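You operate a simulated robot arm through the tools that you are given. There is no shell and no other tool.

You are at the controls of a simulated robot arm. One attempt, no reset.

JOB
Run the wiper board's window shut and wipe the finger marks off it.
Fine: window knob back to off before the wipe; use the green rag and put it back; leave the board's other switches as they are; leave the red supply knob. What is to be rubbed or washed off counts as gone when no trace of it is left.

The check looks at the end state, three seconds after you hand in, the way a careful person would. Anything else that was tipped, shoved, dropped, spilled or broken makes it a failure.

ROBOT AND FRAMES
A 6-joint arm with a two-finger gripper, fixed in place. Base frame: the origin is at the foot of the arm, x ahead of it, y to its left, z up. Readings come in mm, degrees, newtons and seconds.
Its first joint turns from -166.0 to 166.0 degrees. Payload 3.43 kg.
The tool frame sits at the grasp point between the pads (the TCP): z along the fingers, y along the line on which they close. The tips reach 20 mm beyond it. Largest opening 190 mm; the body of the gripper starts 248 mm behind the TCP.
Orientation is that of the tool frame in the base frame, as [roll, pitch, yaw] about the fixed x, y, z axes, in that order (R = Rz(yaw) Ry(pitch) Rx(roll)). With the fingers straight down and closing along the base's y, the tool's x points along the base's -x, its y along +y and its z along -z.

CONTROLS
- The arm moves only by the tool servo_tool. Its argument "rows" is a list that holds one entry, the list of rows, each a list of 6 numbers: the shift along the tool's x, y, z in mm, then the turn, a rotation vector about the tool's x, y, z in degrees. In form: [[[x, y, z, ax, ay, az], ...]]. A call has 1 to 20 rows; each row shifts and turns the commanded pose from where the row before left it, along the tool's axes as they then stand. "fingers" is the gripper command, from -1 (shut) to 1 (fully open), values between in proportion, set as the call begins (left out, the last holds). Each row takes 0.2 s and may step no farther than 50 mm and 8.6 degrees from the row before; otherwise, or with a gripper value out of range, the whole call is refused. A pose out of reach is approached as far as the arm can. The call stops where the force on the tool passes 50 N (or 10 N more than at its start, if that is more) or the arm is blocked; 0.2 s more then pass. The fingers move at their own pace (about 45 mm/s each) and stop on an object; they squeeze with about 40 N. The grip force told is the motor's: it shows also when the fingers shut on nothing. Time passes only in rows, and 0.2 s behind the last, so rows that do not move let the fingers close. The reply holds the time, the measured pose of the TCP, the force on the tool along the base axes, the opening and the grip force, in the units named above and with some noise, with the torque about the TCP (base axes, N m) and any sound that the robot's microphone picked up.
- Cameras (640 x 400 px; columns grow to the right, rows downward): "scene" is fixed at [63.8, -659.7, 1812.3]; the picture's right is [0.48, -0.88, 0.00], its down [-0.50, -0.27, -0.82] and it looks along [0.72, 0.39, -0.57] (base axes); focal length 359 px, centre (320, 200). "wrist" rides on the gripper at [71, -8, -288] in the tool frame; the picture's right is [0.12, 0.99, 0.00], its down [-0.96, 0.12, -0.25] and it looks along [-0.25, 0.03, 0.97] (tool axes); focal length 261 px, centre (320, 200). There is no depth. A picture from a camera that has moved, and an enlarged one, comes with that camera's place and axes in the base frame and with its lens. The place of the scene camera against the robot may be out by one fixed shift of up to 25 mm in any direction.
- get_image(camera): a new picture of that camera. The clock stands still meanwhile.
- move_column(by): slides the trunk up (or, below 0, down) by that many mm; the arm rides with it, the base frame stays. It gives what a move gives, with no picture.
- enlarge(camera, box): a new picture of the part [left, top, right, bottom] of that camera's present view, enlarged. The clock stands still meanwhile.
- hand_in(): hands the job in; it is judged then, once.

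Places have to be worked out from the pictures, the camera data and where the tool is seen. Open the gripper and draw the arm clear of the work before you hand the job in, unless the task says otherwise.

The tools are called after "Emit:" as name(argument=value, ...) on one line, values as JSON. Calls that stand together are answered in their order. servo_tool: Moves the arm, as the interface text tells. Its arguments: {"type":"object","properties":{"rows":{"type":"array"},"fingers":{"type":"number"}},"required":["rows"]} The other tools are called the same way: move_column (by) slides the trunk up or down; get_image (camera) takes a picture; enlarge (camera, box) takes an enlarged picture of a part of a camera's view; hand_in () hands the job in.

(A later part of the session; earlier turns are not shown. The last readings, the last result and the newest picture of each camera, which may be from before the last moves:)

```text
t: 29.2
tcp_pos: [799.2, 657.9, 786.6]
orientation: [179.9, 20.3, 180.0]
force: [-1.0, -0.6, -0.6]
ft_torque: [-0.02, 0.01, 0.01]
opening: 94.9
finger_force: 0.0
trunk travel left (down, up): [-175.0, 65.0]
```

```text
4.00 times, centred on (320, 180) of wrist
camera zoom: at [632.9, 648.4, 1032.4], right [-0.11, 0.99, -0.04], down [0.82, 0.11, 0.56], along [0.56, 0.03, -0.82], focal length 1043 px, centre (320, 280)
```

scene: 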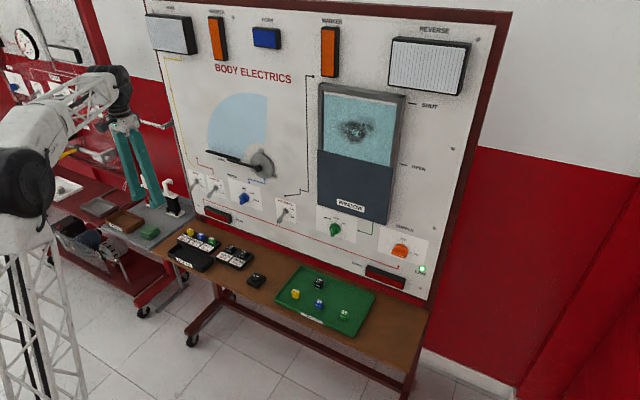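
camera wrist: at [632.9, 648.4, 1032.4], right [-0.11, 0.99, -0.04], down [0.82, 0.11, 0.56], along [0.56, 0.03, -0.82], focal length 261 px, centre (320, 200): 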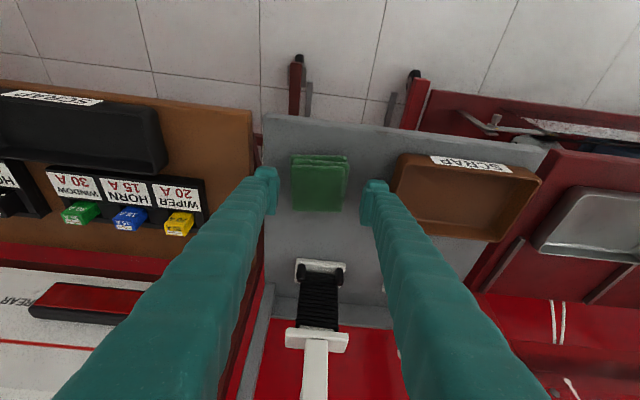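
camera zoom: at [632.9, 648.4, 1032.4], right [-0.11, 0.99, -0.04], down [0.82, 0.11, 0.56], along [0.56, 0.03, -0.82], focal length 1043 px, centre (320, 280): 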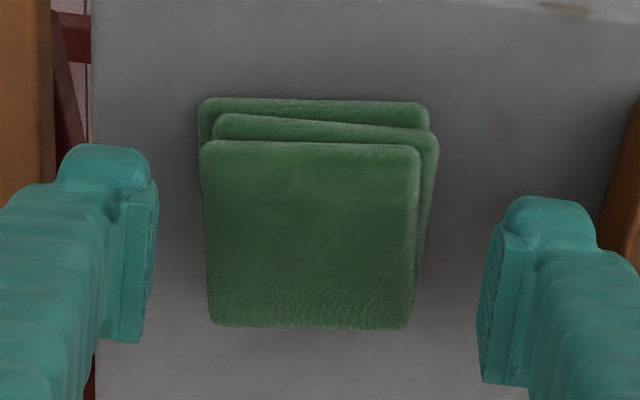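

The fingers are centred on the rag, and my estimates of its top range from 744 to 756 mm. I'll ease down to TCP z≈760 in small steps, which should keep the tips off the bench.

Emit:
servo_tool(rows=[[[1.2, -1, 9, 0, 0, 0], [1.2, -1, 9, 0, 0, 0], [1.1, 0, 9, 0, 0, 0], [0, 0, 0, 0, 0, 0]]])

Emit:
enlarge(camera="wrist", box=[240, 130, 400, 230])

Emit:
enlarge(camera="scene", box=[120, 205, 184, 245])

```text
t: 30.2
tcp_pos: [804.6, 655.9, 762.9]
orientation: [180.0, 20.3, -179.9]
force: [-4.9, 0.4, 8.0]
ft_torque: [-0.51, 0.16, -0.28]
opening: 95.7
finger_force: 0.6
trunk travel left (down, up): [-175.0, 65.0]
```

```text
4.00 times, centred on (320, 180) of wrist
camera zoom: at [638.9, 646.0, 1007.2], right [-0.11, 0.99, -0.04], down [0.82, 0.11, 0.56], along [0.57, 0.03, -0.82], focal length 1043 px, centre (320, 280)
```

zoom: 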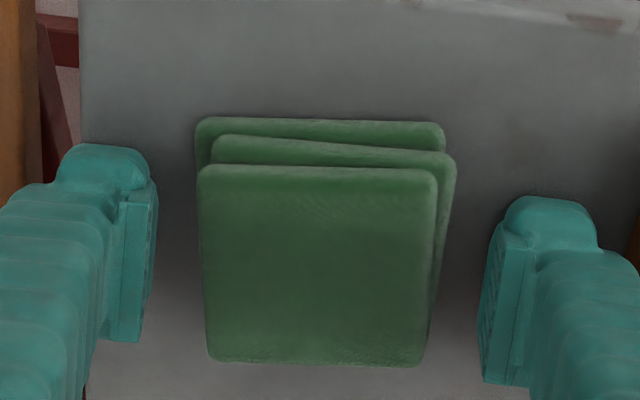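

```text
10.00 times, centred on (152, 225) of scene
camera zoom: at [63.8, -659.7, 1812.3], right [0.48, -0.88, 0.0], down [-0.5, -0.27, -0.82], along [0.72, 0.39, -0.57], focal length 3593 px, centre (2000, -50)
```

zoom: 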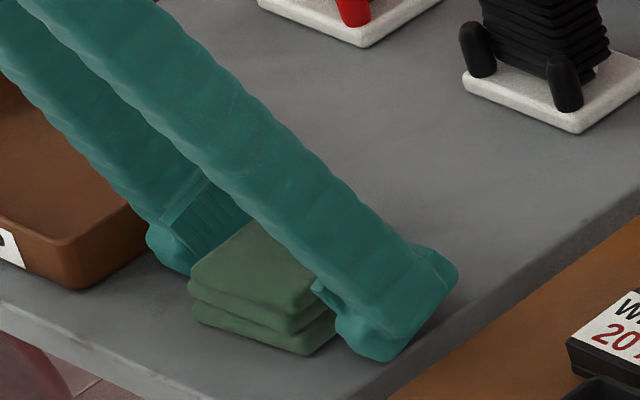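

A light 8 N contact shows the right fingertip's lower corner just touching the bench, so the bench is at about z=736 and the rag is about 20 mm thick. I'll lift 7 mm to free the tips, then close gently.

Emit:
servo_tool(rows=[[[-2.5, 0, -7, 0, 0, 0], [0, 0, 0, 0, 0, 0]]])

Emit:
enlarge(camera="scene", box=[120, 205, 184, 245])

```text
t: 30.8
tcp_pos: [804.7, 654.2, 768.8]
orientation: [179.9, 20.2, 179.9]
force: [-0.9, 0.4, -0.5]
ft_torque: [0.0, 0.01, -0.02]
opening: 95.0
finger_force: 0.0
trunk travel left (down, up): [-175.0, 65.0]
```

```text
10.00 times, centred on (152, 225) of scene
camera zoom: at [63.8, -659.7, 1812.3], right [0.48, -0.88, 0.0], down [-0.5, -0.27, -0.82], along [0.72, 0.39, -0.57], focal length 3593 px, centre (2000, -50)
```

zoom: 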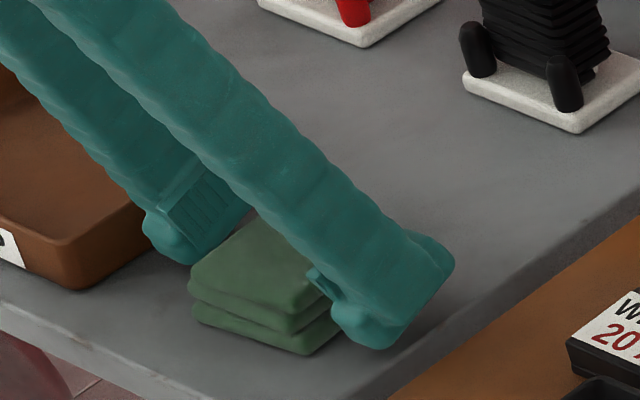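

Contact is gone. Now I'll close on the rag.

Emit:
servo_tool(rows=[[[0, 0, 0, 0, 0, 0], [0, 0, 0, 0, 0, 0], [0, 0, 0, 0, 0, 0], [0, 0, 0, 0, 0, 0], [0, 0, 0, 0, 0, 0]]], fingers=-1)

Emit:
enlarge(camera="wrist", box=[240, 130, 400, 230])

Emit:
enlarge(camera="scene", box=[120, 205, 184, 245])

```text
t: 32.0
tcp_pos: [804.6, 655.0, 769.3]
orientation: [-180.0, 20.2, -179.9]
force: [0.7, -0.5, 0.3]
ft_torque: [0.03, 0.04, 0.02]
opening: 69.8
finger_force: 39.8
trunk travel left (down, up): [-175.0, 65.0]
```

```text
4.00 times, centred on (320, 180) of wrist
camera zoom: at [639.2, 645.8, 1014.5], right [-0.11, 0.99, -0.04], down [0.82, 0.11, 0.56], along [0.56, 0.03, -0.82], focal length 1043 px, centre (320, 280)
```

zoom: 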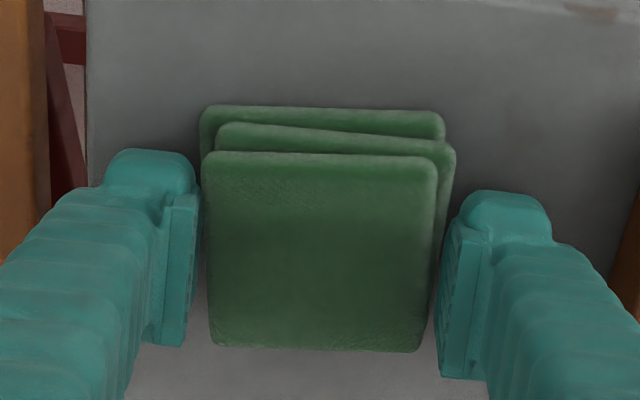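

```text
10.00 times, centred on (152, 225) of scene
camera zoom: at [63.8, -659.7, 1812.3], right [0.48, -0.88, 0.0], down [-0.5, -0.27, -0.82], along [0.72, 0.39, -0.57], focal length 3593 px, centre (2000, -50)
```

zoom: 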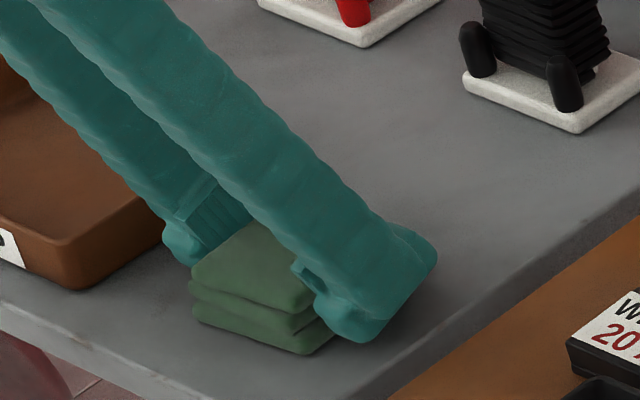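

It holds at 69.8 mm with 40 N. I'll lift straight up and check that the rag comes along.

Emit:
servo_tool(rows=[[[-3.4, 0, -9.4, 0, 0, 0], [-6.9, 0, -18.8, 0, 0, 0], [-10.3, 0, -28.2, 0, 0, 0], [0, 0, 0, 0, 0, 0]]])

Emit:
enlarge(camera="wrist", box=[240, 130, 400, 230])

Emit:
enlarge(camera="scene", box=[104, 185, 200, 245])

```text
t: 33.0
tcp_pos: [806.2, 655.8, 830.5]
orientation: [179.9, 20.2, 180.0]
force: [-1.0, 0.0, 1.1]
ft_torque: [0.02, 0.02, 0.01]
opening: 69.5
finger_force: 40.0
trunk travel left (down, up): [-175.0, 65.0]
```

```text
4.00 times, centred on (320, 180) of wrist
camera zoom: at [640.2, 646.5, 1075.3], right [-0.11, 0.99, -0.04], down [0.82, 0.11, 0.56], along [0.56, 0.03, -0.82], focal length 1043 px, centre (320, 280)
```

zoom: 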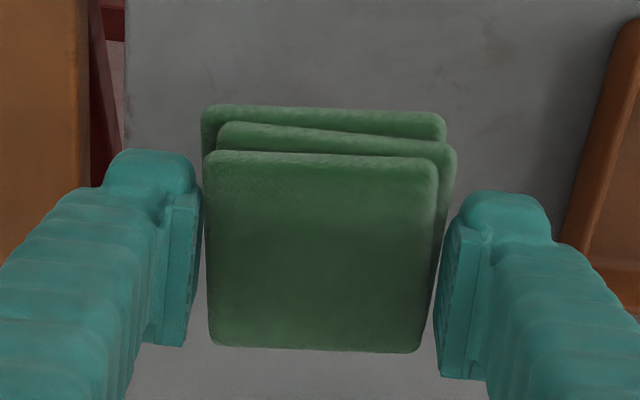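

```text
6.67 times, centred on (152, 215) of scene
camera zoom: at [63.8, -659.7, 1812.3], right [0.48, -0.88, 0.0], down [-0.5, -0.27, -0.82], along [0.72, 0.39, -0.57], focal length 2396 px, centre (1440, 100)
```

zoom: 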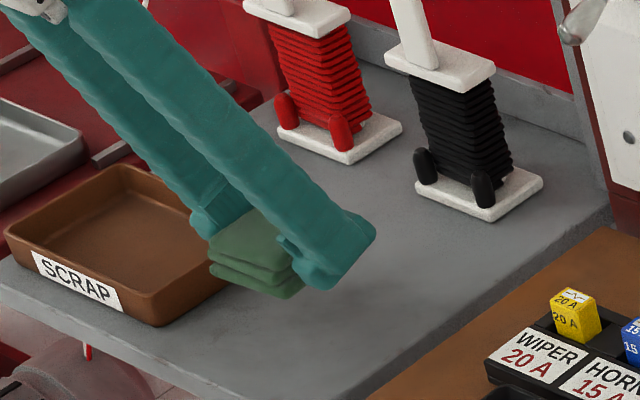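

The rag came up cleanly, and I've noted its place (TCP 805, 655, 769 at 20° tilt) for the return. I'll raise it, draw back from the board and carry it right.

Emit:
servo_tool(rows=[[[5, 0, -44.4, 0, 0, 0], [5, 0, -44.4, 0, 0, 0], [5, 0, -44.4, 0, 0, 0], [5, 0, -44.4, 0, 0, 0], [5, 0, -44.4, 0, 0, 0], [0, 0, 0, 0, 0, 0]]])

Emit:
servo_tool(rows=[[[0, -47, 0, 0, 0, 0], [0, -47, 0, 0, 0, 0], [0, -47, 0, 0, 0, 0], [0, -47, 0, 0, 0, 0], [0, -47, 0, 0, 0, 0], [0, -47, 0, 0, 0, 0], [0, -47, 0, 0, 0, 0], [0, -47, 0, 0, 0, 0], [0, -47, 0, 0, 0, 0], [0, -47, 0, 0, 0, 0], [0, -47, 0, 0, 0, 0], [0, -47, 0, 0, 0, 0], [0, -47, 0, 0, 0, 0], [0, -47, 0, 0, 0, 0], [0, -47, 0, 0, 0, 0], [0, -47, 0, 0, 0, 0], [0, -47, 0, 0, 0, 0], [0, -47, 0, 0, 0, 0], [0, -47, 0, 0, 0, 0], [0, -47, 0, 0, 0, 0]]])

Emit:
get_image(camera="wrist")

Emit:
get_image(camera="scene")

```text
t: 34.4
tcp_pos: [705.8, 653.7, 1030.1]
orientation: [179.8, 20.2, 180.0]
force: [-0.4, -0.3, 0.2]
ft_torque: [0.05, 0.02, 0.05]
opening: 69.0
finger_force: 39.6
trunk travel left (down, up): [-175.0, 65.0]
```

```text
t: 38.6
tcp_pos: [710.2, -283.5, 1025.4]
orientation: [179.9, 20.3, -179.9]
force: [0.5, 0.5, -1.1]
ft_torque: [-0.11, -0.05, -0.05]
opening: 68.5
finger_force: 39.5
trunk travel left (down, up): [-175.0, 65.0]
```

```text
taken
camera wrist: at [545.1, -293.8, 1271.0], right [-0.11, 0.99, -0.04], down [0.82, 0.11, 0.57], along [0.57, 0.03, -0.82], focal length 261 px, centre (320, 200)
```

wrist: 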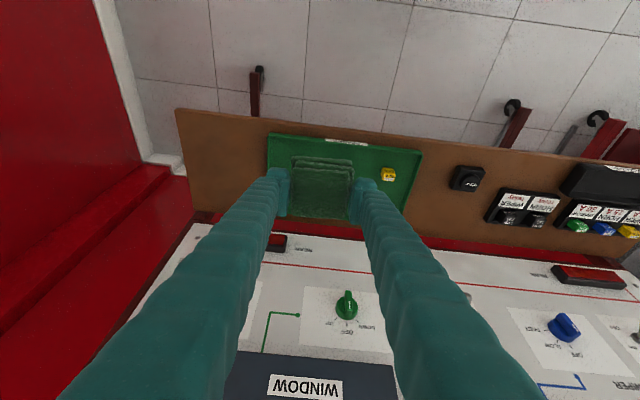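

```text
taken
```

scene: 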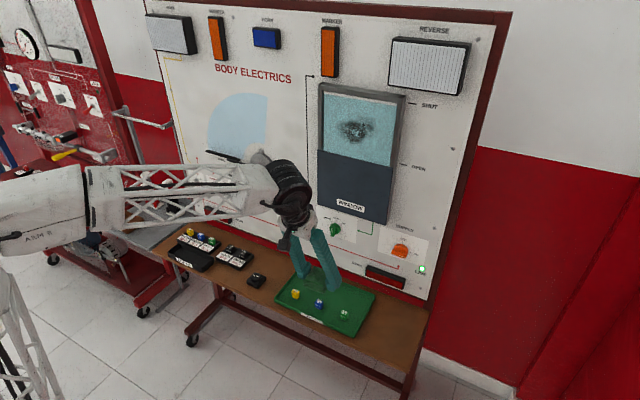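

The rag is secure. I'll now swing the tool up by 90° so that the rag's flat underside faces the board, easing forward and up to stay in reach.

Emit:
servo_tool(rows=[[[-15, 0, -6.2, 0, -8.2, 0], [-15.8, 0, -4.1, 0, -8.2, 0], [-16.2, 0, -1.8, 0, -8.2, 0], [-16.3, 0, 0.7, 0, -8.2, 0], [-16, 0, 2.9, 0, -8.2, 0], [-15.4, 0, 5.2, 0, -8.2, 0], [-14.6, 0, 7.3, 0, -8.2, 0], [-13.4, 0, 9.2, 0, -8.2, 0], [-11.8, 0, 11.2, 0, -8.2, 0], [-10.1, 0, 12.7, 0, -8.2, 0], [-8.3, 0, 14, 0, -8.0, 0], [0, 0, 0, 0, 0, 0]]])

Emit:
get_image(camera="wrist")

Emit:
get_image(camera="scene")

```text
t: 41.2
tcp_pos: [835.4, -284.5, 1147.0]
orientation: [0.4, 69.7, 0.3]
force: [0.4, -0.4, -1.3]
ft_torque: [0.02, -0.02, -0.08]
opening: 68.4
finger_force: 39.6
trunk travel left (down, up): [-175.0, 65.0]
```

```text
taken
camera wrist: at [589.8, -293.3, 981.0], right [0.04, 0.99, -0.11], down [-0.57, 0.11, 0.82], along [0.82, 0.03, 0.57], focal length 261 px, centre (320, 200)
```

wrist: 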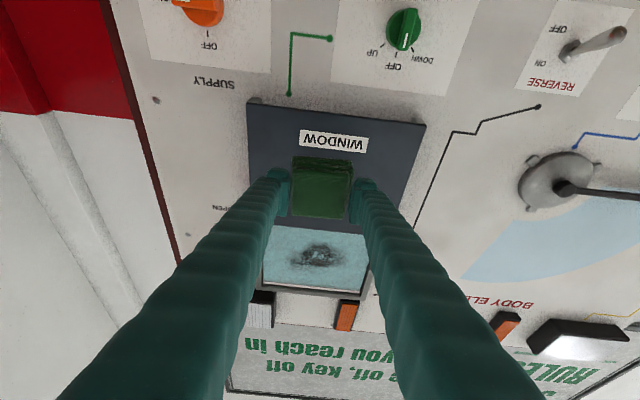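

```text
taken
```

scene: 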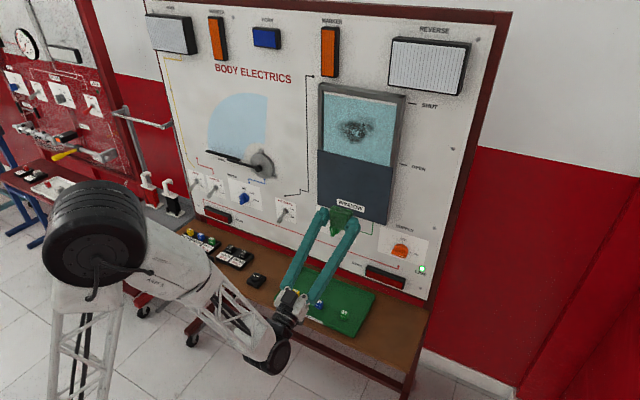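

The rag's flat face now points at the board. From both cameras the smudge is centred near (970, -267, 1384), about 110 × 90 mm. I'll rise in front of it, staying well off the glass.

Emit:
servo_tool(rows=[[[-34.2, 2.9, 21.5, 0, 0, 0], [-34.2, 2.9, 21.5, 0, 0, 0], [-34.2, 2.9, 21.5, 0, 0, 0], [-34.2, 2.9, 21.5, 0, 0, 0], [-34.2, 2.9, 21.5, 0, 0, 0], [-34.2, 2.9, 21.5, 0, 0, 0], [0, 0, 0, 0, 0, 0]]])

Emit:
get_image(camera="wrist")

Emit:
get_image(camera="scene")

Emit:
enlarge(camera="scene", box=[290, 70, 434, 190])

```text
t: 42.8
tcp_pos: [890.7, -271.7, 1384.7]
orientation: [0.4, 69.8, 0.4]
force: [0.3, -0.3, -0.3]
ft_torque: [0.0, 0.03, 0.01]
opening: 68.5
finger_force: 39.8
trunk travel left (down, up): [-175.0, 65.0]
```

```text
taken
camera wrist: at [644.2, -279.7, 1219.2], right [0.04, 0.99, -0.11], down [-0.56, 0.11, 0.82], along [0.82, 0.03, 0.57], focal length 261 px, centre (320, 200)
```

wrist: 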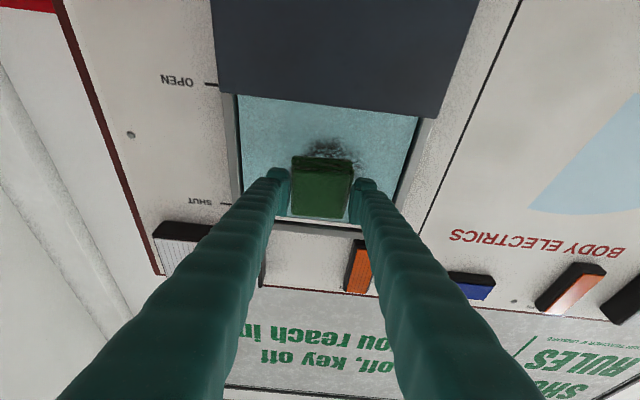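

```text
taken
```

scene: 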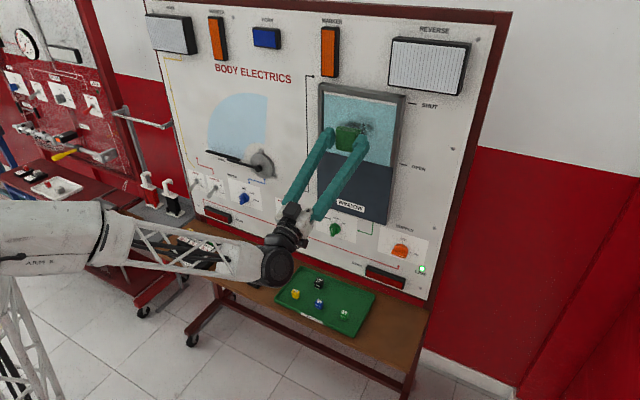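

```text
3.33 times, centred on (362, 130) of scene
camera zoom: at [63.8, -659.7, 1812.3], right [0.48, -0.88, 0.0], down [-0.5, -0.27, -0.82], along [0.72, 0.39, -0.57], focal length 1198 px, centre (180, 433)
```

zoom: 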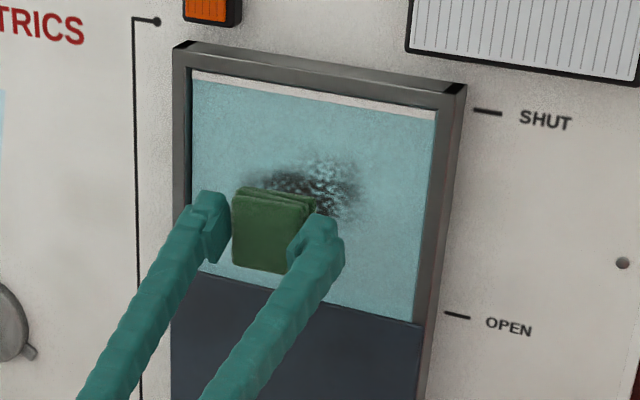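

The rag sits squarely in front of the smudge, and the glass opening spans about y -383 to -158, so there's room for the fingers. I'll advance most of the gap, then feel for the glass in small steps.

Emit:
servo_tool(rows=[[[4.2, 2, 11.3, 0, 0, 0], [4.2, 2, 11.3, 0, 0, 0], [3.5, 0, 9.4, 0, 0, 0], [0, 0, 0, 0, 0, 0]]])

Emit:
enlarge(camera="scene", box=[310, 90, 406, 170])

Emit:
get_image(camera="wrist")

```text
t: 43.8
tcp_pos: [922.7, -265.3, 1382.8]
orientation: [0.3, 69.8, 0.2]
force: [-0.3, 0.5, 0.2]
ft_torque: [0.01, 0.03, 0.02]
opening: 68.4
finger_force: 40.2
trunk travel left (down, up): [-175.0, 65.0]
```

```text
5.00 times, centred on (358, 130) of scene
camera zoom: at [63.8, -659.7, 1812.3], right [0.48, -0.88, 0.0], down [-0.5, -0.27, -0.82], along [0.72, 0.39, -0.57], focal length 1797 px, centre (130, 550)
```

zoom: 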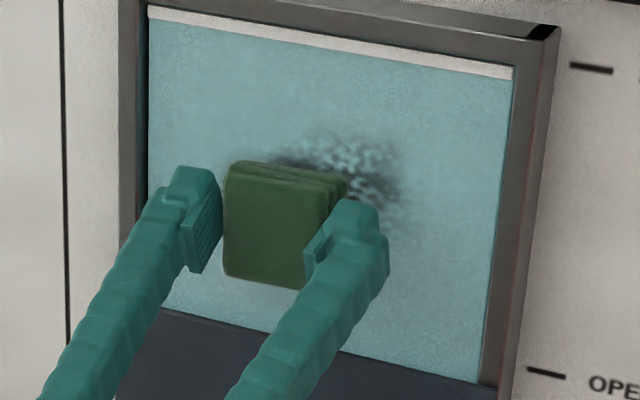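

```text
taken
camera wrist: at [676.4, -273.8, 1218.0], right [0.04, 0.99, -0.11], down [-0.56, 0.11, 0.82], along [0.82, 0.03, 0.56], focal length 261 px, centre (320, 200)
```

wrist: 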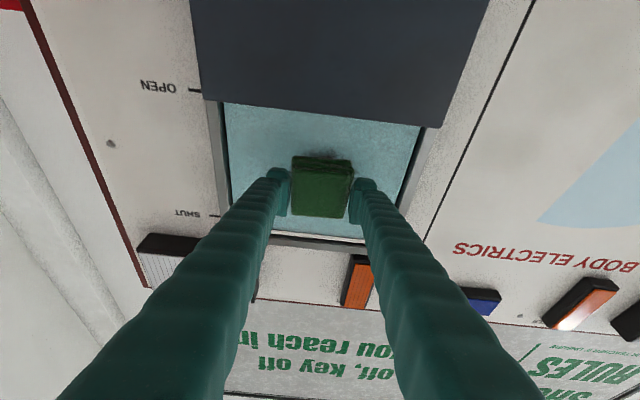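

Still no contact. I'll creep forward.

Emit:
servo_tool(rows=[[[1.4, 0, 3.75, 0, 0, 0], [1.4, 0, 3.75, 0, 0, 0], [0, 0, 0, 0, 0, 0]]])

Emit:
servo_tool(rows=[[[1, 0, 2.8, 0, 0, 0], [0, 0, 0, 0, 0, 0]]])

Emit:
servo_tool(rows=[[[1, 0, 2.8, 0, 0, 0], [0, 0, 0, 0, 0, 0]]])

```text
t: 44.6
tcp_pos: [930.2, -265.3, 1383.8]
orientation: [0.3, 69.8, 0.4]
force: [0.0, 0.4, -0.8]
ft_torque: [-0.02, -0.02, 0.03]
opening: 68.4
finger_force: 40.1
trunk travel left (down, up): [-175.0, 65.0]
```

```text
t: 45.2
tcp_pos: [932.5, -266.1, 1383.3]
orientation: [0.3, 69.8, 0.5]
force: [0.9, -0.3, 0.0]
ft_torque: [0.03, 0.01, -0.02]
opening: 68.3
finger_force: 39.6
trunk travel left (down, up): [-175.0, 65.0]
```

```text
t: 45.8
tcp_pos: [935.6, -266.8, 1383.1]
orientation: [0.4, 69.8, 0.5]
force: [-0.3, 0.1, -0.6]
ft_torque: [0.01, 0.02, -0.01]
opening: 68.6
finger_force: 40.0
trunk travel left (down, up): [-175.0, 65.0]
```

No contact yet at x≈936, so I'll continue 3 mm at a time.

Emit:
servo_tool(rows=[[[1, 0, 2.8, 0, 0, 0], [0, 0, 0, 0, 0, 0]]])

Emit:
servo_tool(rows=[[[1, 0, 2.8, 0, 0, 0], [0, 0, 0, 0, 0, 0]]])

Emit:
enlarge(camera="scene", box=[310, 90, 406, 170])

```text
t: 46.4
tcp_pos: [938.2, -266.0, 1383.4]
orientation: [0.3, 69.8, 0.5]
force: [-14.2, 2.4, -5.5]
ft_torque: [0.1, 0.21, -0.4]
opening: 68.3
finger_force: 40.3
trunk travel left (down, up): [-175.0, 65.0]
```

```text
t: 46.9
tcp_pos: [939.6, -265.4, 1382.7]
orientation: [0.6, 69.8, 0.5]
force: [-40.1, -5.8, -7.1]
ft_torque: [-0.03, 0.18, -0.16]
opening: 68.4
finger_force: 40.0
trunk travel left (down, up): [-175.0, 65.0]
stopped in row 2: the force on the tool passed its limit at 52 N (the readings are from after the stop); the commanded pose is now the measured one
```

```text
5.00 times, centred on (358, 130) of scene
camera zoom: at [63.8, -659.7, 1812.3], right [0.48, -0.88, 0.0], down [-0.5, -0.27, -0.82], along [0.72, 0.39, -0.57], focal length 1797 px, centre (130, 550)
```

zoom: 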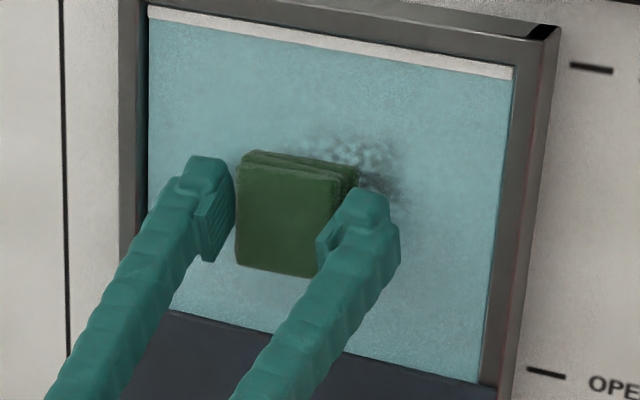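

Contact is at about TCP x=938, and the rag's face lies right over the smudge. 40 N is too hard, so I'll ease back about 1.5 mm and read the force.

Emit:
servo_tool(rows=[[[-0.5, 0, -1.4, 0, 0, 0], [0, 0, 0, 0, 0, 0]]])

```text
t: 47.5
tcp_pos: [938.9, -264.2, 1384.8]
orientation: [0.5, 69.9, 0.7]
force: [-28.4, -13.0, -0.9]
ft_torque: [0.03, 0.01, -0.67]
opening: 68.5
finger_force: 40.0
trunk travel left (down, up): [-175.0, 65.0]
```

Emit:
servo_tool(rows=[[[-0.35, 0, -0.9, 0, 0, 0], [0, -8, 0, 0, 0, 0], [0, -8, 0, 0, 0, 0], [0, -8, 0, 0, 0, 0], [0, -8, 0, 0, 0, 0], [0, -8, 0, 0, 0, 0], [0, -6, 0, 0, 0, 0], [0, 0, 0, 0, 0, 0]]])

Emit:
enlarge(camera="scene", box=[310, 90, 406, 170])

```text
t: 49.3
tcp_pos: [937.3, -307.6, 1384.7]
orientation: [0.3, 69.9, 0.4]
force: [-30.7, 11.6, -2.5]
ft_torque: [0.02, 0.12, 0.21]
opening: 68.5
finger_force: 40.0
trunk travel left (down, up): [-175.0, 65.0]
```

```text
5.00 times, centred on (358, 130) of scene
camera zoom: at [63.8, -659.7, 1812.3], right [0.48, -0.88, 0.0], down [-0.5, -0.27, -0.82], along [0.72, 0.39, -0.57], focal length 1797 px, centre (130, 550)
```

zoom: 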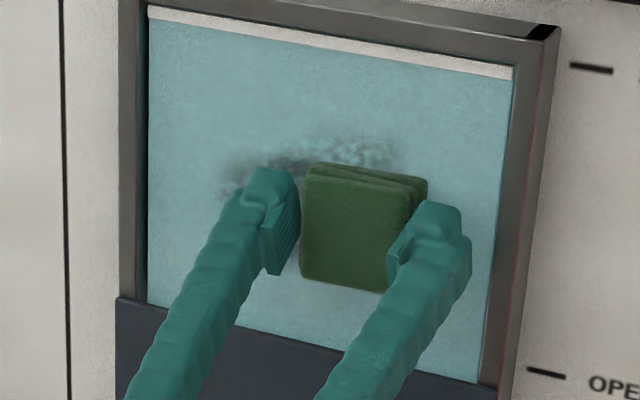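

The wiped band is visibly cleaner. I'll ease off 1 mm and sweep across to the left side of the smudge at the same height.

Emit:
servo_tool(rows=[[[-0.35, 0, -0.9, 0, 0, 0], [0, 10, 0, 0, 0, 0], [0, 10, 0, 0, 0, 0], [0, 10, 0, 0, 0, 0], [0, 10, 0, 0, 0, 0], [0, 10, 0, 0, 0, 0], [0, 10, 0, 0, 0, 0], [0, 10, 0, 0, 0, 0], [0, 10, 0, 0, 0, 0], [0, 6, 0, 0, 0, 0], [0, 0, 0, 0, 0, 0]]])

Emit:
enlarge(camera="scene", box=[310, 90, 406, 170])

```text
t: 51.7
tcp_pos: [936.8, -222.7, 1382.2]
orientation: [0.4, 69.9, 0.5]
force: [-0.7, 1.0, -1.1]
ft_torque: [-0.04, 0.0, -0.02]
opening: 68.3
finger_force: 39.6
trunk travel left (down, up): [-175.0, 65.0]
```

```text
5.00 times, centred on (358, 130) of scene
camera zoom: at [63.8, -659.7, 1812.3], right [0.48, -0.88, 0.0], down [-0.5, -0.27, -0.82], along [0.72, 0.39, -0.57], focal length 1797 px, centre (130, 550)
```

zoom: 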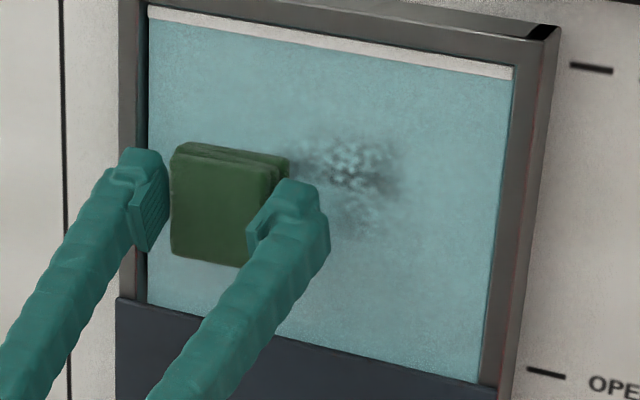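

By this side contact was lost, and the earlier torque shows the rag's right edge touched first. So the glass is yawed slightly, about 1.3°. I'll turn the tool to match and press again gently.

Emit:
servo_tool(rows=[[[0, 0, 0, 1.2, 0, -0.45], [0.3, 0, 0.9, 0, 0, 0], [0, 0, 0, 0, 0, 0]]])

Emit:
servo_tool(rows=[[[0.3, 0, 0.9, 0, 0, 0], [0, 0, 0, 0, 0, 0]]])

```text
t: 52.5
tcp_pos: [937.6, -223.6, 1382.5]
orientation: [0.4, 69.7, -0.9]
force: [-9.4, -0.2, -1.4]
ft_torque: [0.01, 0.06, 0.33]
opening: 68.4
finger_force: 39.7
trunk travel left (down, up): [-175.0, 65.0]
```

```text
t: 53.1
tcp_pos: [938.7, -223.9, 1382.2]
orientation: [0.3, 69.8, -0.8]
force: [-21.7, 0.0, -5.7]
ft_torque: [-0.23, 0.17, 0.72]
opening: 68.2
finger_force: 40.0
trunk travel left (down, up): [-175.0, 65.0]
```

Now the left edge is leading, so I'll turn half of that back.

Emit:
servo_tool(rows=[[[0, 0, 0, -0.6, 0, 0.22], [0, 0, 0, 0, 0, 0]]])

```text
t: 53.7
tcp_pos: [938.5, -222.2, 1383.0]
orientation: [0.4, 69.8, -0.2]
force: [-17.3, -3.2, -4.6]
ft_torque: [-0.16, 0.09, 0.52]
opening: 68.5
finger_force: 40.2
trunk travel left (down, up): [-175.0, 65.0]
```

Good enough, with a pressing force of about 17 N. I'll sweep to the right again at this height and watch the force.

Emit:
servo_tool(rows=[[[0, -9, 0, 0, 0, 0], [0, -9, 0, 0, 0, 0], [0, -9, 0, 0, 0, 0], [0, -9, 0, 0, 0, 0], [0, -9, 0, 0, 0, 0], [0, 0, 0, 0, 0, 0]]])

Emit:
enlarge(camera="scene", box=[310, 90, 406, 170])

```text
t: 55.1
tcp_pos: [940.3, -267.8, 1384.1]
orientation: [0.3, 69.8, -0.3]
force: [-14.3, 4.7, -1.2]
ft_torque: [-0.02, -0.12, 0.45]
opening: 68.2
finger_force: 40.7
trunk travel left (down, up): [-175.0, 65.0]
```

```text
5.00 times, centred on (358, 130) of scene
camera zoom: at [63.8, -659.7, 1812.3], right [0.48, -0.88, 0.0], down [-0.5, -0.27, -0.82], along [0.72, 0.39, -0.57], focal length 1797 px, centre (130, 550)
```

zoom: 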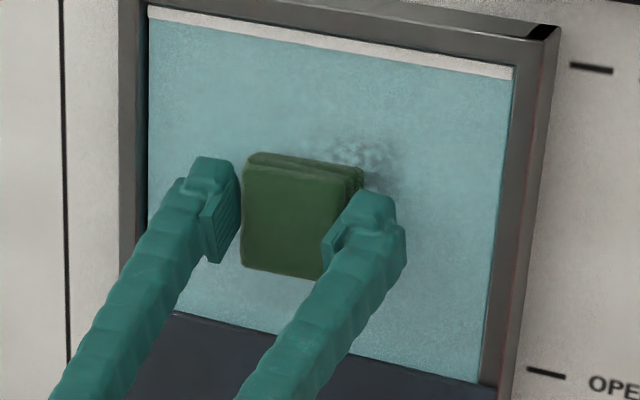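

The force is holding at about 14 N. I'll continue right, then step up 25 mm and sweep back left over the upper part.

Emit:
servo_tool(rows=[[[0, -9, 0, 0, 0, 0], [0, -9, 0, 0, 0, 0], [0, -9, 0, 0, 0, 0], [0, -9, 0, 0, 0, 0], [0, -8, 0, 0, 0, 0], [-8, 0, 3, 0, 0, 0], [-8, 0, 3, 0, 0, 0], [-8, 0, 3, 0, 0, 0], [0, 0, 0, 0, 0, 0]]])

Emit:
enlarge(camera="scene", box=[310, 90, 406, 170])

```text
t: 57.1
tcp_pos: [939.8, -312.1, 1408.7]
orientation: [0.4, 69.8, -0.1]
force: [-21.4, -2.4, -8.3]
ft_torque: [0.03, 0.19, 0.04]
opening: 68.3
finger_force: 39.6
trunk travel left (down, up): [-175.0, 65.0]
```

```text
5.00 times, centred on (358, 130) of scene
camera zoom: at [63.8, -659.7, 1812.3], right [0.48, -0.88, 0.0], down [-0.5, -0.27, -0.82], along [0.72, 0.39, -0.57], focal length 1797 px, centre (130, 550)
```

zoom: 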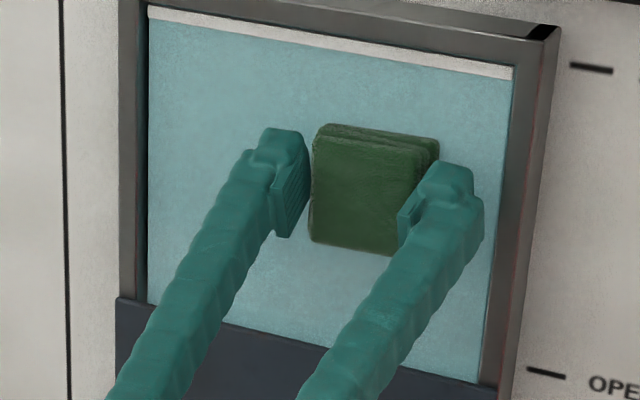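

Even pressure, and hardly anything is visible now. I'll sweep left along this upper row.

Emit:
servo_tool(rows=[[[0, 9, 0, 0, 0, 0], [0, 9, 0, 0, 0, 0], [0, 9, 0, 0, 0, 0], [0, 9, 0, 0, 0, 0], [0, 9, 0, 0, 0, 0], [0, 9, 0, 0, 0, 0], [0, 9, 0, 0, 0, 0], [0, 9, 0, 0, 0, 0], [0, 9, 0, 0, 0, 0], [0, 9, 0, 0, 0, 0], [0, 0, 0, 0, 0, 0]]])

Emit:
enlarge(camera="scene", box=[310, 90, 406, 170])

```text
t: 59.5
tcp_pos: [939.5, -222.3, 1408.5]
orientation: [0.4, 69.8, -0.2]
force: [-8.2, -2.5, -0.2]
ft_torque: [-0.02, -0.03, 0.1]
opening: 68.5
finger_force: 40.1
trunk travel left (down, up): [-175.0, 65.0]
```

```text
5.00 times, centred on (358, 130) of scene
camera zoom: at [63.8, -659.7, 1812.3], right [0.48, -0.88, 0.0], down [-0.5, -0.27, -0.82], along [0.72, 0.39, -0.57], focal length 1797 px, centre (130, 550)
```

zoom: 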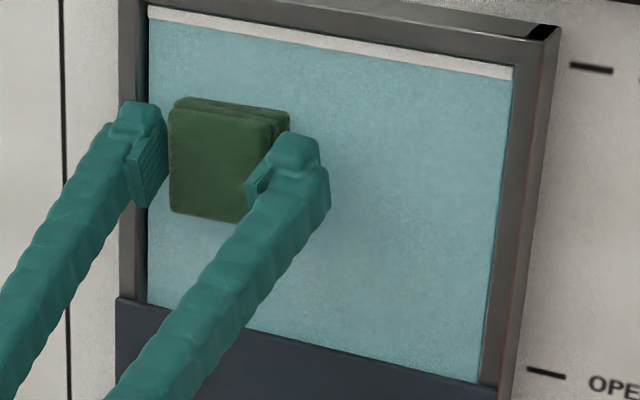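

The glass looks clear where uncovered. To be thorough I'll press half a millimetre more, drop to the lower band, and sweep right.

Emit:
servo_tool(rows=[[[0.2, 0, 0.5, 0, 0, 0], [8, 0, -3, 0, 0, 0], [8, 0, -3, 0, 0, 0], [8, 0, -3, 0, 0, 0], [8, 0, -3, 0, 0, 0], [8, 0, -3, 0, 0, 0], [8, 0, -3, 0, 0, 0], [0, -9, 0, 0, 0, 0], [0, -9, 0, 0, 0, 0], [0, -9, 0, 0, 0, 0], [0, -9, 0, 0, 0, 0], [0, -9, 0, 0, 0, 0], [0, -9, 0, 0, 0, 0], [0, -9, 0, 0, 0, 0], [0, -9, 0, 0, 0, 0], [0, -9, 0, 0, 0, 0], [0, -9, 0, 0, 0, 0], [0, 0, 0, 0, 0, 0]]])

Emit:
enlarge(camera="scene", box=[310, 90, 406, 170])

```text
t: 63.3
tcp_pos: [939.1, -311.4, 1357.2]
orientation: [0.5, 69.9, -0.3]
force: [-0.4, 0.0, -0.4]
ft_torque: [0.01, 0.01, -0.05]
opening: 68.4
finger_force: 40.2
trunk travel left (down, up): [-175.0, 65.0]
```

```text
5.00 times, centred on (358, 130) of scene
camera zoom: at [63.8, -659.7, 1812.3], right [0.48, -0.88, 0.0], down [-0.5, -0.27, -0.82], along [0.72, 0.39, -0.57], focal length 1797 px, centre (130, 550)
```

zoom: 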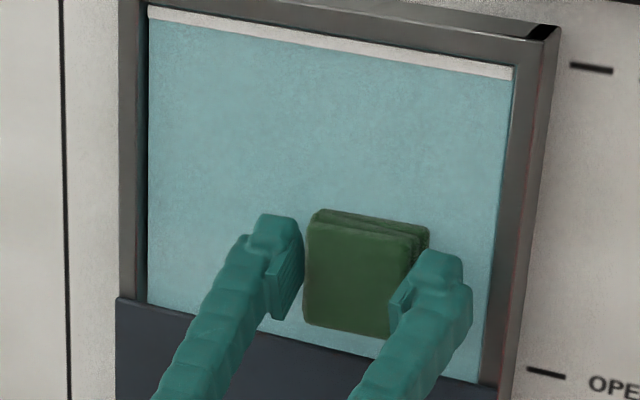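

Contact was lost on the lower band, so I'll press in until it resumes and sweep again.

Emit:
servo_tool(rows=[[[0.4, 0, 1.1, 0, 0, 0], [0, 0, 0, 0, 0, 0]]])

Emit:
servo_tool(rows=[[[0.3, 0, 0.8, 0, 0, 0], [0, 0, 0, 0, 0, 0]]])

```text
t: 63.9
tcp_pos: [939.3, -311.4, 1357.9]
orientation: [0.4, 69.9, -0.2]
force: [-15.3, 4.6, -5.0]
ft_torque: [-0.04, 0.15, 0.26]
opening: 68.4
finger_force: 39.9
trunk travel left (down, up): [-175.0, 65.0]
```

```text
t: 64.5
tcp_pos: [939.5, -312.7, 1356.5]
orientation: [0.4, 69.7, -0.3]
force: [-29.5, 5.5, -8.8]
ft_torque: [0.01, 0.25, 0.31]
opening: 68.4
finger_force: 39.9
trunk travel left (down, up): [-175.0, 65.0]
```

Emit:
servo_tool(rows=[[[0, 9, 0, 0, 0, 0], [0, 9, 0, 0, 0, 0], [0, 9, 0, 0, 0, 0], [0, 9, 0, 0, 0, 0], [0, 9, 0, 0, 0, 0], [0, 9, 0, 0, 0, 0], [0, 9, 0, 0, 0, 0], [0, 9, 0, 0, 0, 0], [0, 9, 0, 0, 0, 0], [0, 9, 0, 0, 0, 0], [0, 0, 0, 0, 0, 0]]])

Emit:
servo_tool(rows=[[[-8, 0, 3, 0, 0, 0], [-8, 0, 3, 0, 0, 0], [-8, 0, 3, 0, 0, 0], [0, -9, 0, 0, 0, 0], [0, -9, 0, 0, 0, 0], [0, -9, 0, 0, 0, 0], [0, -9, 0, 0, 0, 0], [0, -9, 0, 0, 0, 0], [0, -9, 0, 0, 0, 0], [0, -9, 0, 0, 0, 0], [0, -9, 0, 0, 0, 0], [0, -9, 0, 0, 0, 0], [0, -9, 0, 0, 0, 0], [0, 0, 0, 0, 0, 0]]])

```text
t: 66.9
tcp_pos: [939.3, -225.4, 1358.6]
orientation: [0.5, 69.7, -0.1]
force: [-36.1, -13.6, -2.1]
ft_torque: [-0.03, 0.14, -0.17]
opening: 68.6
finger_force: 39.8
trunk travel left (down, up): [-175.0, 65.0]
```

```text
t: 67.2
tcp_pos: [939.8, -223.2, 1359.3]
orientation: [0.8, 70.0, 0.2]
force: [-31.4, -8.9, -4.8]
ft_torque: [0.16, -0.34, 0.03]
opening: 68.3
finger_force: 40.0
trunk travel left (down, up): [-175.0, 65.0]
stopped in row 1: the force on the tool passed its limit at 56 N (the readings are from after the stop); the commanded pose is now the measured one
```

The upward step ran into the force limit because the pressure was a bit high. I'll ease back 1.5 mm and repeat the middle band sweep to the right.

Emit:
servo_tool(rows=[[[-0.5, 0, -1.4, 0, 0, 0], [0, 0, 0, 0, 0, 0]]])

Emit:
servo_tool(rows=[[[-7.6, 0, 2.8, 0, 0, 0], [-7.6, 0, 2.8, 0, 0, 0], [-7.6, 0, 2.8, 0, 0, 0], [0, -9, 0, 0, 0, 0], [0, -9, 0, 0, 0, 0], [0, -9, 0, 0, 0, 0], [0, -9, 0, 0, 0, 0], [0, -9, 0, 0, 0, 0], [0, -9, 0, 0, 0, 0], [0, -9, 0, 0, 0, 0], [0, -9, 0, 0, 0, 0], [0, -9, 0, 0, 0, 0], [0, -9, 0, 0, 0, 0], [0, 0, 0, 0, 0, 0]]])

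Emit:
enlarge(camera="scene", box=[310, 90, 406, 170])

```text
t: 67.8
tcp_pos: [940.5, -221.6, 1359.5]
orientation: [0.4, 70.1, -0.1]
force: [-7.2, 0.9, 2.3]
ft_torque: [-0.01, -0.31, -0.01]
opening: 68.4
finger_force: 40.3
trunk travel left (down, up): [-175.0, 65.0]
```

```text
t: 70.8
tcp_pos: [939.0, -312.5, 1383.0]
orientation: [0.6, 70.2, 0.0]
force: [-6.0, 1.0, -1.3]
ft_torque: [-0.03, -0.07, 0.16]
opening: 68.2
finger_force: 40.2
trunk travel left (down, up): [-175.0, 65.0]
```

```text
5.00 times, centred on (358, 130) of scene
camera zoom: at [63.8, -659.7, 1812.3], right [0.48, -0.88, 0.0], down [-0.5, -0.27, -0.82], along [0.72, 0.39, -0.57], focal length 1797 px, centre (130, 550)
```

zoom: 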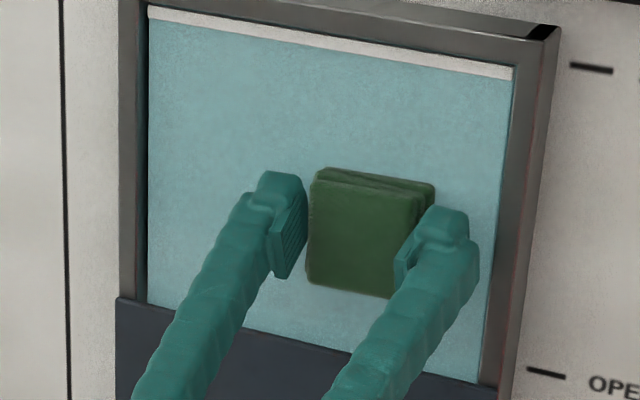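

This side is clean. I'll do one more firm pass across the upper band, then back off to inspect.

Emit:
servo_tool(rows=[[[0.3, 0, 0.7, 0, 0, 0], [-7.6, 0, 2.8, 0, 0, 0], [-7.6, 0, 2.8, 0, 0, 0], [-7.6, 0, 2.8, 0, 0, 0], [-7.6, 0, 2.8, 0, 0, 0], [0, 9, 0, 0, 0, 0], [0, 9, 0, 0, 0, 0], [0, 9, 0, 0, 0, 0], [0, 9, 0, 0, 0, 0], [0, 9, 0, 0, 0, 0], [0, 9, 0, 0, 0, 0], [0, 9, 0, 0, 0, 0], [0, 9, 0, 0, 0, 0], [0, 9, 0, 0, 0, 0], [0, 9, 0, 0, 0, 0], [0, 0, 0, 0, 0, 0]]])

Emit:
servo_tool(rows=[[[-3.5, 0, -9.4, 0, 0, 0], [-7, 0, -18.8, 0, 0, 0], [-10.5, 0, -28.2, 0, 0, 0], [0, 0, 0, 0, 0, 0]]])

Emit:
enlarge(camera="scene", box=[310, 90, 406, 170])

Emit:
get_image(camera="wrist")

```text
t: 74.2
tcp_pos: [940.1, -222.3, 1418.0]
orientation: [0.6, 70.0, 0.0]
force: [-29.6, -9.1, 3.1]
ft_torque: [0.02, 0.05, -0.13]
opening: 68.4
finger_force: 39.6
trunk travel left (down, up): [-175.0, 65.0]
```

```text
t: 75.2
tcp_pos: [882.6, -220.7, 1416.6]
orientation: [0.5, 70.0, -0.1]
force: [0.7, 0.4, -0.5]
ft_torque: [0.0, 0.01, -0.04]
opening: 68.5
finger_force: 39.4
trunk travel left (down, up): [-175.0, 65.0]
```

```text
5.00 times, centred on (358, 130) of scene
camera zoom: at [63.8, -659.7, 1812.3], right [0.48, -0.88, 0.0], down [-0.5, -0.27, -0.82], along [0.72, 0.39, -0.57], focal length 1797 px, centre (130, 550)
```

zoom: 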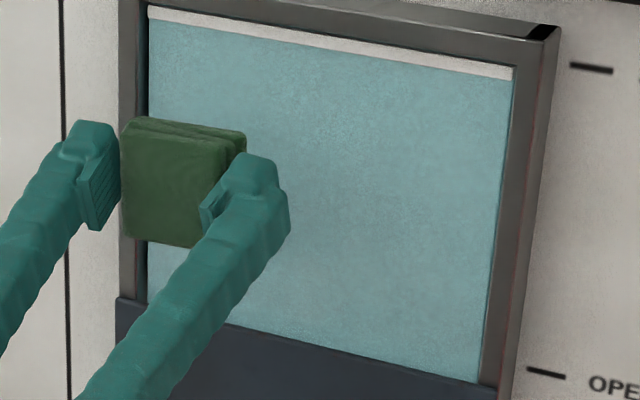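

```text
taken
camera wrist: at [636.0, -226.6, 1251.7], right [0.05, 0.99, -0.11], down [-0.56, 0.12, 0.82], along [0.83, 0.02, 0.56], focal length 261 px, centre (320, 200)
```

wrist: 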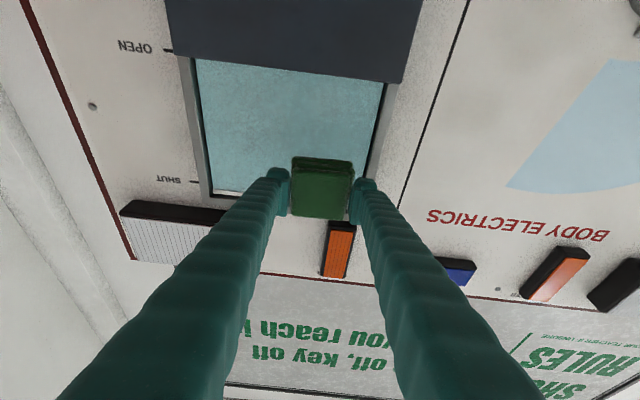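

The glass looks clean, with perhaps a slight greyness mid-pane. I'll drop the tool out of the way and zoom in to be sure.

Emit:
servo_tool(rows=[[[33, 0, -23, 0, 0, 0], [33, 0, -23, 0, 0, 0], [33, 0, -18, 0, 0, 0], [33, 0, -18, 0, 0, 0], [33, 0, -12, 0, 0, 0], [33, 0, -12, 0, 0, 0], [0, 0, 0, 0, 0, 0]]])

Emit:
enlarge(camera="scene", box=[310, 80, 410, 170])

Emit:
enlarge(camera="scene", box=[335, 105, 385, 150])

Emit:
get_image(camera="wrist")

```text
t: 76.8
tcp_pos: [848.8, -222.2, 1194.8]
orientation: [0.4, 70.1, -0.1]
force: [-0.7, 0.1, -0.9]
ft_torque: [0.01, 0.01, 0.04]
opening: 68.0
finger_force: 39.7
trunk travel left (down, up): [-175.0, 65.0]
```

```text
4.44 times, centred on (360, 125) of scene
camera zoom: at [63.8, -659.7, 1812.3], right [0.48, -0.88, 0.0], down [-0.5, -0.27, -0.82], along [0.72, 0.39, -0.57], focal length 1597 px, centre (142, 533)
```

zoom: 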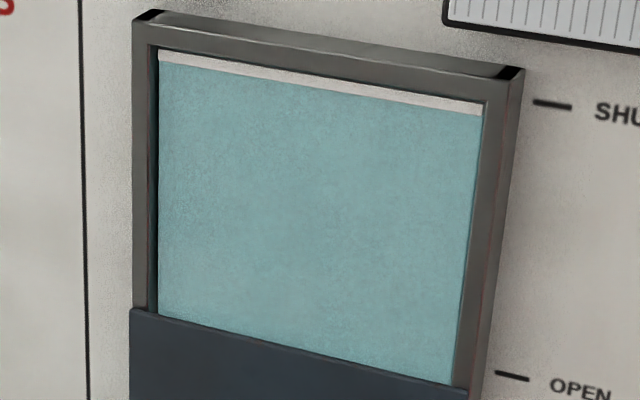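

```text
8.89 times, centred on (360, 128) of scene
camera zoom: at [63.8, -659.7, 1812.3], right [0.48, -0.88, 0.0], down [-0.5, -0.27, -0.82], along [0.72, 0.39, -0.57], focal length 3194 px, centre (-36, 844)
```

zoom: 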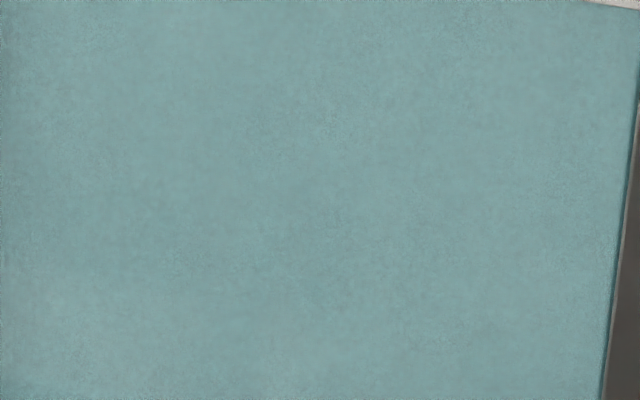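

```text
taken
camera wrist: at [602.3, -228.5, 1030.7], right [0.05, 0.99, -0.11], down [-0.56, 0.12, 0.82], along [0.83, 0.02, 0.56], focal length 261 px, centre (320, 200)
```

wrist: 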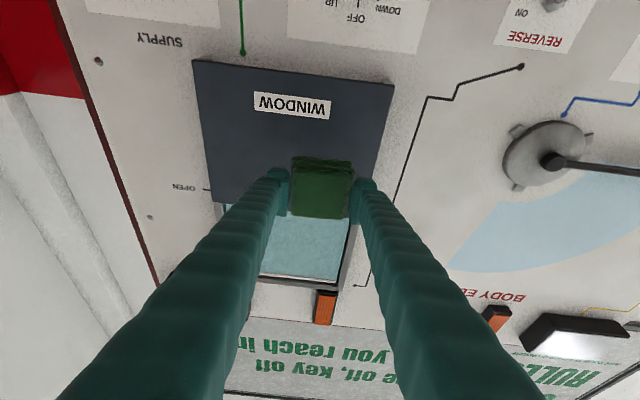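

The pane looks clear, though I suspect a very faint shade in the centre. Another set of passes costs little, so I'll go back and wipe the middle again.

Emit:
servo_tool(rows=[[[-29.2, 0, 22.2, 0, 0, 0], [-29.2, 0, 22.2, 0, 0, 0], [-29.2, 0, 22.2, 0, 0, 0], [-29.2, 0, 22.2, 0, 0, 0], [-29.2, 0, 22.2, 0, 0, 0], [-29.2, 0, 22.2, 0, 0, 0], [3.6, 0, 9.4, 0, 0, 0], [3.3, 0, 9, 0, 0, 0], [0, 0, 0, 0, 0, 0]]])

Emit:
servo_tool(rows=[[[0.5, 0, 1.4, 0, 0, 0], [0, 0, 0, 0, 0, 0]]])

```text
t: 78.8
tcp_pos: [937.3, -221.6, 1403.5]
orientation: [0.5, 70.1, -0.1]
force: [-0.1, 0.6, -0.5]
ft_torque: [-0.03, 0.01, 0.02]
opening: 68.4
finger_force: 39.9
trunk travel left (down, up): [-175.0, 65.0]
```

```text
t: 79.4
tcp_pos: [939.4, -221.5, 1403.5]
orientation: [0.5, 70.0, -0.1]
force: [0.4, -0.8, -1.4]
ft_torque: [-0.05, 0.02, 0.02]
opening: 68.5
finger_force: 40.0
trunk travel left (down, up): [-175.0, 65.0]
```

Emit:
servo_tool(rows=[[[0.5, 0, 1.4, 0, 0, 0], [0, 0, 0, 0, 0, 0]]])

Emit:
servo_tool(rows=[[[0.25, 0, 0.6, 0, 0, 0], [0, 0, 0, 0, 0, 0]]])

```text
t: 80.0
tcp_pos: [938.1, -221.6, 1402.7]
orientation: [0.5, 70.2, 0.0]
force: [0.2, -0.1, 0.4]
ft_torque: [-0.02, 0.01, 0.0]
opening: 68.6
finger_force: 39.8
trunk travel left (down, up): [-175.0, 65.0]
```

```text
t: 80.6
tcp_pos: [937.8, -222.0, 1403.1]
orientation: [0.5, 70.1, 0.0]
force: [0.2, 0.2, -0.9]
ft_torque: [0.01, 0.03, 0.02]
opening: 68.7
finger_force: 40.2
trunk travel left (down, up): [-175.0, 65.0]
```

There's no force yet and the readings are noisy. I'll continue in small steps.

Emit:
servo_tool(rows=[[[0.35, 0, 0.95, 0, 0, 0], [0, 0, 0, 0, 0, 0], [0, 0, 0, 0, 0, 0]]])

Emit:
servo_tool(rows=[[[0.35, 0, 0.95, 0, 0, 0], [0, 0, 0, 0, 0, 0], [0, 0, 0, 0, 0, 0]]])

Emit:
enlarge(camera="scene", box=[310, 80, 410, 170])

```text
t: 81.4
tcp_pos: [938.7, -221.5, 1403.8]
orientation: [0.5, 70.1, -0.1]
force: [-3.6, -0.1, -1.8]
ft_torque: [-0.03, -0.1, 0.12]
opening: 68.6
finger_force: 39.8
trunk travel left (down, up): [-175.0, 65.0]
```

```text
t: 82.2
tcp_pos: [939.1, -222.0, 1403.9]
orientation: [0.5, 70.1, -0.1]
force: [-18.8, 3.2, -6.6]
ft_torque: [-0.07, 0.05, 0.4]
opening: 68.6
finger_force: 40.5
trunk travel left (down, up): [-175.0, 65.0]
```

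```text
4.44 times, centred on (360, 125) of scene
camera zoom: at [63.8, -659.7, 1812.3], right [0.48, -0.88, 0.0], down [-0.5, -0.27, -0.82], along [0.72, 0.39, -0.57], focal length 1597 px, centre (142, 533)
```

zoom: 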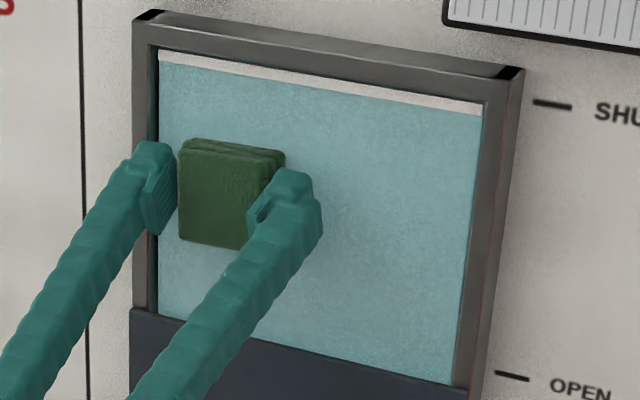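

Contact is back at about 19 N. I'll sweep right, step down 20 mm, and sweep left again.

Emit:
servo_tool(rows=[[[0, -9, 0, 0, 0, 0], [0, -9, 0, 0, 0, 0], [0, -9, 0, 0, 0, 0], [0, -9, 0, 0, 0, 0], [0, -9, 0, 0, 0, 0], [0, -9, 0, 0, 0, 0], [0, -9, 0, 0, 0, 0], [0, -9, 0, 0, 0, 0], [0, -9, 0, 0, 0, 0], [0, -9, 0, 0, 0, 0], [0, 0, 0, 0, 0, 0]]])

Emit:
servo_tool(rows=[[[7, 0, -2.5, 0, 0, 0], [7, 0, -2.5, 0, 0, 0], [7, 0, -2.5, 0, 0, 0], [0, 9, 0, 0, 0, 0], [0, 9, 0, 0, 0, 0], [0, 9, 0, 0, 0, 0], [0, 9, 0, 0, 0, 0], [0, 9, 0, 0, 0, 0], [0, 9, 0, 0, 0, 0], [0, 9, 0, 0, 0, 0], [0, 9, 0, 0, 0, 0], [0, 9, 0, 0, 0, 0], [0, 9, 0, 0, 0, 0], [0, 0, 0, 0, 0, 0]]])

```text
t: 84.6
tcp_pos: [940.5, -313.0, 1400.8]
orientation: [0.5, 70.2, -0.1]
force: [0.9, -0.1, -1.5]
ft_torque: [-0.01, 0.01, -0.01]
opening: 68.4
finger_force: 40.1
trunk travel left (down, up): [-175.0, 65.0]
```

```text
t: 87.6
tcp_pos: [939.1, -222.7, 1381.5]
orientation: [0.4, 70.1, 0.0]
force: [-9.4, -4.0, -0.3]
ft_torque: [0.0, 0.0, 0.22]
opening: 68.5
finger_force: 40.3
trunk travel left (down, up): [-175.0, 65.0]
```

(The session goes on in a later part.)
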